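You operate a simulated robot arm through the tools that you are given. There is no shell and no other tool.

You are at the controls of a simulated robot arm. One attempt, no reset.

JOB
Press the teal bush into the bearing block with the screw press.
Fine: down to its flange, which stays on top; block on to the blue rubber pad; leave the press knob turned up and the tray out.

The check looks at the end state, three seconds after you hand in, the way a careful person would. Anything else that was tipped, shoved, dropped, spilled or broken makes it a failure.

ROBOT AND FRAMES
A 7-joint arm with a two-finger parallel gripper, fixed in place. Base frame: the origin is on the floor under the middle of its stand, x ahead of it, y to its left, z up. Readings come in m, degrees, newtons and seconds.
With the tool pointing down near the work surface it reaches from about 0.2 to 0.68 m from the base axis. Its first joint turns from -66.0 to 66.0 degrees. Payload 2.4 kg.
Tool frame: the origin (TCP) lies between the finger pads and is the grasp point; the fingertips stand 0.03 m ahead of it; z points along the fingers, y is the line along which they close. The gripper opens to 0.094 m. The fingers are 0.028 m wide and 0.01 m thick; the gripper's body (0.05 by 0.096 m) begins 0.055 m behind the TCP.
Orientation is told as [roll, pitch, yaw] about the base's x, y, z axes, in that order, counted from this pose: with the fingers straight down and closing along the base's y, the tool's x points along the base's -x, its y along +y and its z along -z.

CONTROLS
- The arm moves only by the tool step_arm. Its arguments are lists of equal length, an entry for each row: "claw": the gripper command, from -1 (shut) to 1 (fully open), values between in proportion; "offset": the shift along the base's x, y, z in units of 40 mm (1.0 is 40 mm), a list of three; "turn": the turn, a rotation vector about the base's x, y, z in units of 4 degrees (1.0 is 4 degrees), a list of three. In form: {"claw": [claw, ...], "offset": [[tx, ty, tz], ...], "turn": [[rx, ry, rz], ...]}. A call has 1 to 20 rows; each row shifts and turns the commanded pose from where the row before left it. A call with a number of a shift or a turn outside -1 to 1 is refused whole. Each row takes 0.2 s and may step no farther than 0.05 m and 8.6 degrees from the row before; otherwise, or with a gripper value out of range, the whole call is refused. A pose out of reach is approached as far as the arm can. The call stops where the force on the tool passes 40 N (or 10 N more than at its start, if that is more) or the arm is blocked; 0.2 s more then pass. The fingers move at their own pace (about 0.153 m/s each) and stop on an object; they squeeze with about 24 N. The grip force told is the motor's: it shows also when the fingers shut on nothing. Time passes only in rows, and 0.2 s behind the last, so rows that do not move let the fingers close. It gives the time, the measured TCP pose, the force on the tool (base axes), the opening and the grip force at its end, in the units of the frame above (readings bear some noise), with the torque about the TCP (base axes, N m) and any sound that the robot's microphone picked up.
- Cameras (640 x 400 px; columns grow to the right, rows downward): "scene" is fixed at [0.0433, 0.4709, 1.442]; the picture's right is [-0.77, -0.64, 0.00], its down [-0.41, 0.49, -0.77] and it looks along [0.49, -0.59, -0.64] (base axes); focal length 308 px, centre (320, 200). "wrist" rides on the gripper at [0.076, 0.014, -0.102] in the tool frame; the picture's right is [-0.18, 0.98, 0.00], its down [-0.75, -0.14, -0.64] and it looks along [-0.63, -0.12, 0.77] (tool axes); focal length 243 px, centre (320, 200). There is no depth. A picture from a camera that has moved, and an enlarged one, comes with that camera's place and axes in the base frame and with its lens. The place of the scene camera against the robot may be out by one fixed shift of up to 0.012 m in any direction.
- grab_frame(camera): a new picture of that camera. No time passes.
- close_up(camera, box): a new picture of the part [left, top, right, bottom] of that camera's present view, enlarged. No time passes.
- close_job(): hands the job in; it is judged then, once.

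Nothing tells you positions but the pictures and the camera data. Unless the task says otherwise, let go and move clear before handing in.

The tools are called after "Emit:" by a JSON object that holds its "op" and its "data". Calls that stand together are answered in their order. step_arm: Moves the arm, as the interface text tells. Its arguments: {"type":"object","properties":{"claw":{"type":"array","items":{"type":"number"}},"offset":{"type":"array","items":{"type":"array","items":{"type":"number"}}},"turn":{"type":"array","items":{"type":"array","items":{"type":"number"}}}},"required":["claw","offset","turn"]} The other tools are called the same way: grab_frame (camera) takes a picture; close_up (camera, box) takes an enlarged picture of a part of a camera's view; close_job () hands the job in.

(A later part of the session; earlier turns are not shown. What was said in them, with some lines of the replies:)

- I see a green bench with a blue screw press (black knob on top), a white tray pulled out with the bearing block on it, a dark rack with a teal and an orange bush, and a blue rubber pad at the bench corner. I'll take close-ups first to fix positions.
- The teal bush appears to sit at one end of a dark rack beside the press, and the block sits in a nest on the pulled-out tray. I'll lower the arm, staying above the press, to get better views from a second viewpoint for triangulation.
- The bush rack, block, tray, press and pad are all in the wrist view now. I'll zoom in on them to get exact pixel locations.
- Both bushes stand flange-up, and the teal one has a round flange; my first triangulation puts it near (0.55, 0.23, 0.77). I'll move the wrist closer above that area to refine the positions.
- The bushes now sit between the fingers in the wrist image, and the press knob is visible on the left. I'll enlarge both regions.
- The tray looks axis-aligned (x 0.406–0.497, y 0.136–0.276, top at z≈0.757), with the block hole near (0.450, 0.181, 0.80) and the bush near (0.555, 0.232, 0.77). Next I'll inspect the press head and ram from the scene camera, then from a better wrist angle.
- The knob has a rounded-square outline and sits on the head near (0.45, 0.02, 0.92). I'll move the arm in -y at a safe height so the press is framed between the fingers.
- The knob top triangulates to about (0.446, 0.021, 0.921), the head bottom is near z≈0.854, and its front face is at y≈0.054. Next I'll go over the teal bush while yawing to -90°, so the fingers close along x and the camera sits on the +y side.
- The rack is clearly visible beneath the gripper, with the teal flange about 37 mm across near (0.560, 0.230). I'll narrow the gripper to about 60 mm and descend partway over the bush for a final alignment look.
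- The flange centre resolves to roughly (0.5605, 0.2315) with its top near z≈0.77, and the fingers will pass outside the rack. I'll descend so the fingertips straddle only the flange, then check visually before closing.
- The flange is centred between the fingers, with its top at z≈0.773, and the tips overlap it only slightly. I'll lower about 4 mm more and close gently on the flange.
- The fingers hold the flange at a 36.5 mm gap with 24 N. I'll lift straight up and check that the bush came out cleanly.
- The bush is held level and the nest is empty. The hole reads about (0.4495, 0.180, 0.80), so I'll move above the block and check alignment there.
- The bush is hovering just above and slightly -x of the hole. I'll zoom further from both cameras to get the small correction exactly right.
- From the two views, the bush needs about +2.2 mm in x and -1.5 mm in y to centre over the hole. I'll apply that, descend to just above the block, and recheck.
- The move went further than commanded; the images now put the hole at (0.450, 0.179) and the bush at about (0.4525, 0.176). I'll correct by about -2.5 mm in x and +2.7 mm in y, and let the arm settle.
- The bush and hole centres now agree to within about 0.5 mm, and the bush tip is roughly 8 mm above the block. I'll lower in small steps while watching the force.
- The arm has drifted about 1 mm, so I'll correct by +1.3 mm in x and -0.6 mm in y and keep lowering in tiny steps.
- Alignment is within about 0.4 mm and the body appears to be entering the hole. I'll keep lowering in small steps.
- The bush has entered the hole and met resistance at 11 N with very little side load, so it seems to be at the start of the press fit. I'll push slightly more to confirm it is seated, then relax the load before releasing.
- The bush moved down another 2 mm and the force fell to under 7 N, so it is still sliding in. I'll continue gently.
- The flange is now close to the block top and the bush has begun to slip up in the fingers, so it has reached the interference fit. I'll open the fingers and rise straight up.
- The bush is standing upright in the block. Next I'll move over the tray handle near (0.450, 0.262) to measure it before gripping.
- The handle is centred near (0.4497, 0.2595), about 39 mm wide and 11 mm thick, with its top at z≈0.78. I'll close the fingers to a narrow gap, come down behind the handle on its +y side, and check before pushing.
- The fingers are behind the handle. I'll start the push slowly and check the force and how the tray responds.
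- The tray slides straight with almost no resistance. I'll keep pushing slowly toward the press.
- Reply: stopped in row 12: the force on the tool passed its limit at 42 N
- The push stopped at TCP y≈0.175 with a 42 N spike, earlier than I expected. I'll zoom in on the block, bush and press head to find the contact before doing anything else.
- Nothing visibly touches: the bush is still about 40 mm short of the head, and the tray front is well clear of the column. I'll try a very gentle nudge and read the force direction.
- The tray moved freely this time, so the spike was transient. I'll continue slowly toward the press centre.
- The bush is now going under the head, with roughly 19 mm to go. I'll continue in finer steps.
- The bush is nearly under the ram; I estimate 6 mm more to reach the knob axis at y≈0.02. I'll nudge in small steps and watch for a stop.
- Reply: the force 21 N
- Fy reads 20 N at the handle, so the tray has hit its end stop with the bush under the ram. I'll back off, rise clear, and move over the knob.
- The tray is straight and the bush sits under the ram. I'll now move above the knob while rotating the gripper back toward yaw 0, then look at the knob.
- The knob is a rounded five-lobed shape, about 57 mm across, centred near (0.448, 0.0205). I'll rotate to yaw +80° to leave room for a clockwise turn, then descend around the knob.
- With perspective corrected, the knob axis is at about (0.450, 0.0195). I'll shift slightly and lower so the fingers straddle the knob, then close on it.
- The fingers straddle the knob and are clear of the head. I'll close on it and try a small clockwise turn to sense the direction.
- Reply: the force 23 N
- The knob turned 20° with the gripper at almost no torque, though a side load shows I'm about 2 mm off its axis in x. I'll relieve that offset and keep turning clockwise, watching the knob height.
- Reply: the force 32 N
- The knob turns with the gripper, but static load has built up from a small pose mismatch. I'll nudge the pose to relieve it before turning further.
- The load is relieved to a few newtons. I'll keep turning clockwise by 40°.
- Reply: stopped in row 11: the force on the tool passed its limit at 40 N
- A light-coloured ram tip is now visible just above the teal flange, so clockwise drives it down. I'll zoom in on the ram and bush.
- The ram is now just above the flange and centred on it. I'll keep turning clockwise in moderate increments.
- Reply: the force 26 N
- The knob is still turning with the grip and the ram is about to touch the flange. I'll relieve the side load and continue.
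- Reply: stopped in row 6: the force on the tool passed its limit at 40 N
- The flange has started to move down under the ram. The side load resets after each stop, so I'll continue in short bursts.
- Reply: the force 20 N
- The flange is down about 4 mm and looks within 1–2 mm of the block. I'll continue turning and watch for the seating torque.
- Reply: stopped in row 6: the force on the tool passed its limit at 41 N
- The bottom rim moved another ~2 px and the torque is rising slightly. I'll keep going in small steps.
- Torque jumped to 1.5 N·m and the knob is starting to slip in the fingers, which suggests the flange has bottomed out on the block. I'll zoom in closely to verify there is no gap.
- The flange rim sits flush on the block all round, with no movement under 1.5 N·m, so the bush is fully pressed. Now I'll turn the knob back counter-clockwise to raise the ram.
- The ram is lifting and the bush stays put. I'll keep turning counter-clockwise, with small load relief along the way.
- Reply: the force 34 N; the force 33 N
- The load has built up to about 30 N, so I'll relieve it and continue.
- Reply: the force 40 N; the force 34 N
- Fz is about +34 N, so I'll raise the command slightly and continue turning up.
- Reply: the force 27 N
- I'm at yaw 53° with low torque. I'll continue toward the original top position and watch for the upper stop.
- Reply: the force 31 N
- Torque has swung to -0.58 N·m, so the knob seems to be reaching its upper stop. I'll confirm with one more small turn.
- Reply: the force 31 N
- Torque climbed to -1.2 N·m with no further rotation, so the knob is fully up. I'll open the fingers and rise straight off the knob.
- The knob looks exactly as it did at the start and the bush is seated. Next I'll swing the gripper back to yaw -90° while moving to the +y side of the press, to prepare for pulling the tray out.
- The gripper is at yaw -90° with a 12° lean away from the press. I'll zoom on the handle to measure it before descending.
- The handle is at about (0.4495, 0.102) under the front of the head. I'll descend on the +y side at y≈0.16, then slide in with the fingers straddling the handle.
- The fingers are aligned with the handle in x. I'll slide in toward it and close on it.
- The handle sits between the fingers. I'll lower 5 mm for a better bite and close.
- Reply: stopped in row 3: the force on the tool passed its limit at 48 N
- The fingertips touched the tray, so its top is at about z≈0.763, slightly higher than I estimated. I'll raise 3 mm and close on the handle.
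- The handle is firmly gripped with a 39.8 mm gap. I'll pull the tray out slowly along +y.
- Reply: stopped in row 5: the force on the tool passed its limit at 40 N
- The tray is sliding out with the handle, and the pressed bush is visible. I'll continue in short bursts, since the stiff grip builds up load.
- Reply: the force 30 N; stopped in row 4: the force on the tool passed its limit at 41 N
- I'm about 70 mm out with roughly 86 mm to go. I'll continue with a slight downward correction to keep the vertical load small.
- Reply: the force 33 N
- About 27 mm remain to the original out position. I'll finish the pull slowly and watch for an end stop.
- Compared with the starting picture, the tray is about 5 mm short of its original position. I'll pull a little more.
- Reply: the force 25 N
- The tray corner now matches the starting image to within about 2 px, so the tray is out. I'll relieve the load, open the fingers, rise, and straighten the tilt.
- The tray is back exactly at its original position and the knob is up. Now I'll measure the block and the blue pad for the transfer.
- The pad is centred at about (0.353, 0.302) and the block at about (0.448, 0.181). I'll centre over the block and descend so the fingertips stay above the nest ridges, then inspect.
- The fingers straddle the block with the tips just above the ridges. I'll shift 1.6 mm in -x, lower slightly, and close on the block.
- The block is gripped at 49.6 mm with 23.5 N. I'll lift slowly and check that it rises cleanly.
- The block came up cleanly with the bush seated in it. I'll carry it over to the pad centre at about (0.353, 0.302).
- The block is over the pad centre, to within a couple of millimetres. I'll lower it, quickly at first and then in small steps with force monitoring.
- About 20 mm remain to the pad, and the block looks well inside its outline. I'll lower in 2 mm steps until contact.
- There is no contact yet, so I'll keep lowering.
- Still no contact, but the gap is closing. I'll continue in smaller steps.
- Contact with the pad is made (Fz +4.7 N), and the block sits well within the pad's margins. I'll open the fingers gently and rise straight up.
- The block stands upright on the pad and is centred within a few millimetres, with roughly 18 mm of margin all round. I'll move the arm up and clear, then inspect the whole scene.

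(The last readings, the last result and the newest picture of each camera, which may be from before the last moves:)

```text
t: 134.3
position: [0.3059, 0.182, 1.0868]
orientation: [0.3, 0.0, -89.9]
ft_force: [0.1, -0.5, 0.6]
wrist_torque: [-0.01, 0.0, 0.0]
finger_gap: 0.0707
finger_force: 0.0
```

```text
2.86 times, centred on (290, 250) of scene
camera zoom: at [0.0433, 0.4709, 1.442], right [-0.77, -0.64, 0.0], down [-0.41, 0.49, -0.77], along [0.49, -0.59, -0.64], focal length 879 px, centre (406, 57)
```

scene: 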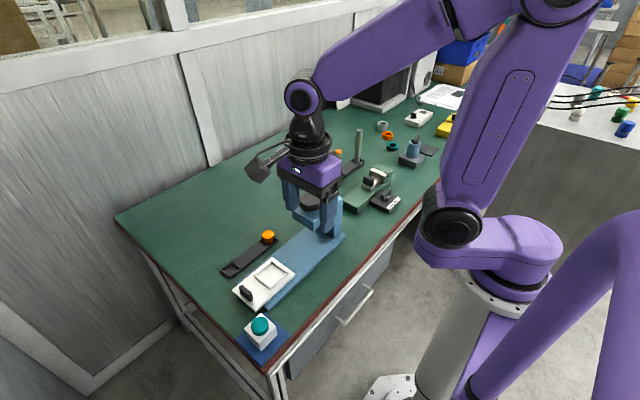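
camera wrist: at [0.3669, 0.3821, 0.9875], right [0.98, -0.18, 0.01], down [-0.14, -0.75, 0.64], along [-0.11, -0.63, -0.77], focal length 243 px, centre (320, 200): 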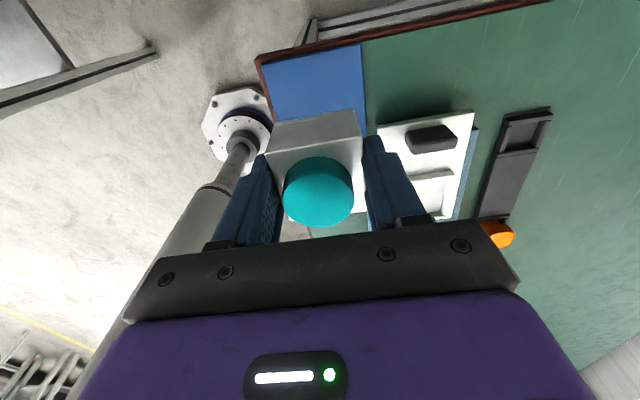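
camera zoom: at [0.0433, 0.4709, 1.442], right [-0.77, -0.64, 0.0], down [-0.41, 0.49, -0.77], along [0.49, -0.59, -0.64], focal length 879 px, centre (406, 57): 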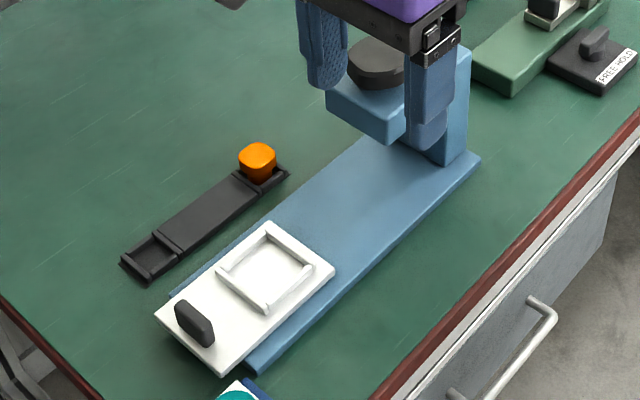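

The bush is seated flush on the block, the block is on the pad, and the tray is out and undisturbed. I'll raise the arm further so I can compare the knob with its starting appearance.

Emit:
{"op": "step_arm", "data": {"claw": [0.5, 0.5, 0.5, 0.5, 0.5, 0.5], "offset": [[-0.3, 0, 0.8], [-0.3, 0, 0.8], [0, 0, 0.8], [0, 0, 0.6], [0, 0, 0], [0, 0, 0]], "turn": [[0, 0, 0], [0, 0, 0], [0, 0, 0], [0, 0, 0], [0, 0, 0], [0, 0, 0]]}}

Emit:
{"op": "grab_frame", "data": {"camera": "scene"}}

Emit:
{"op": "close_up", "data": {"camera": "scene", "box": [280, 175, 360, 255]}}

Emit:
{"op": "grab_frame", "data": {"camera": "wrist"}}

```text
t: 135.7
position: [0.2827, 0.1843, 1.2077]
orientation: [0.3, 0.0, -89.9]
ft_force: [0.2, -0.3, -0.1]
wrist_torque: [0.02, 0.01, 0.01]
finger_gap: 0.0705
finger_force: 0.1
```

```text
taken
```

scene: 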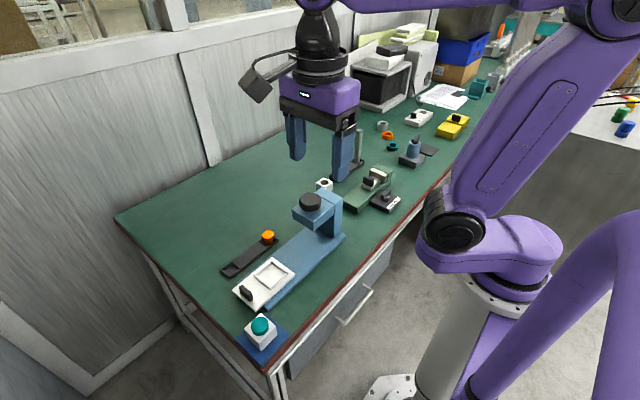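

```text
5.00 times, centred on (320, 215) of scene
camera zoom: at [0.0433, 0.4709, 1.442], right [-0.77, -0.64, 0.0], down [-0.41, 0.49, -0.77], along [0.49, -0.59, -0.64], focal length 1538 px, centre (320, 125)
```

zoom: 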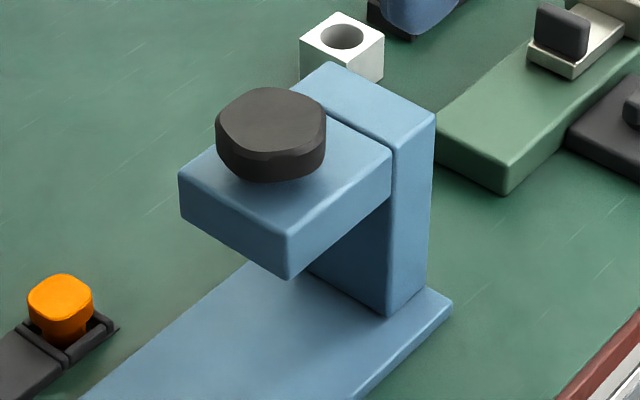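

```text
taken
camera wrist: at [0.2958, 0.2609, 1.3094], right [0.98, -0.18, 0.01], down [-0.14, -0.75, 0.64], along [-0.11, -0.63, -0.77], focal length 243 px, centre (320, 200)
```

wrist: 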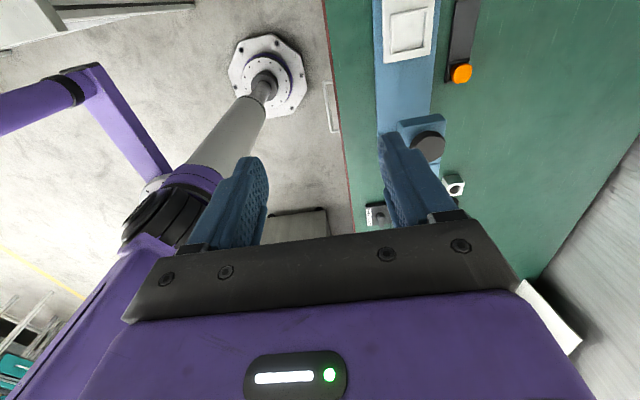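

The knob looks identical to its starting position, with the ram retracted and everything else in place. I'll make one last close check of the flange against the block.

Emit:
{"op": "close_up", "data": {"camera": "scene", "box": [245, 312, 280, 352]}}

Emit:
{"op": "close_up", "data": {"camera": "scene", "box": [320, 90, 460, 220]}}

```text
10.00 times, centred on (262, 332) of scene
camera zoom: at [0.0433, 0.4709, 1.442], right [-0.77, -0.64, 0.0], down [-0.41, 0.49, -0.77], along [0.49, -0.59, -0.64], focal length 3076 px, centre (895, -1120)
```

zoom: 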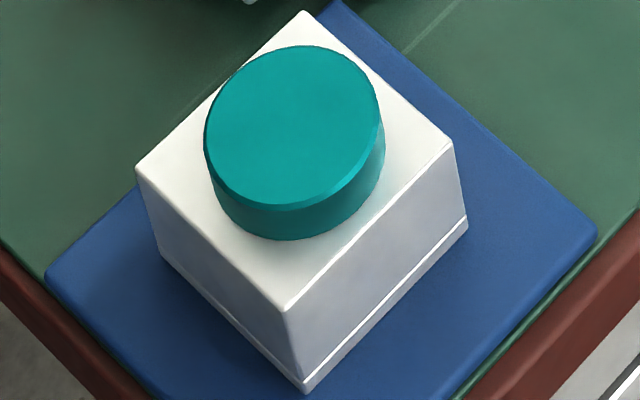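

```text
3.08 times, centred on (390, 155) of scene
camera zoom: at [0.0433, 0.4709, 1.442], right [-0.77, -0.64, 0.0], down [-0.41, 0.49, -0.77], along [0.49, -0.59, -0.64], focal length 946 px, centre (105, 338)
```

zoom: 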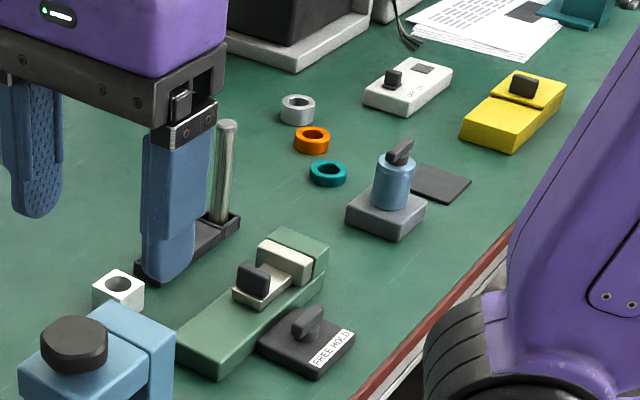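

The flange sits flush on the block with no gap, the block stands squarely on the blue pad, the knob is fully up and the tray is out. The bystander objects are where they started and the gripper is clear, so I'm handing in.

Emit:
{"op": "close_job", "data": {}}

```text
The job is handed in.
```

The teal bush is pressed into the bearing block down to its flange, and the block is standing on the blue rubber pad. I've handed the job in; no verdict has come back yet.

- **Bush:** the flange sits flush on top of the block. At the end of the pressing turn the torque jumped to about 1.5 N·m and the flange stopped moving, which is how I judged it seated.
- **Block:** upright and within a few millimetres of the pad's centre, with roughly 18 mm of pad showing on each side.
- **Press:** the knob is turned back up to its stop and looks the same as at the start. The tray is empty and out, matching its starting position in the pictures.
- **Everything else:** in the final pictures nothing else appears moved or tipped.
- **Force stops:** the arm hit its force limit a few times while pushing the tray, turning the knob, and gripping and pulling the tray handle. I saw no damage or shift from these.
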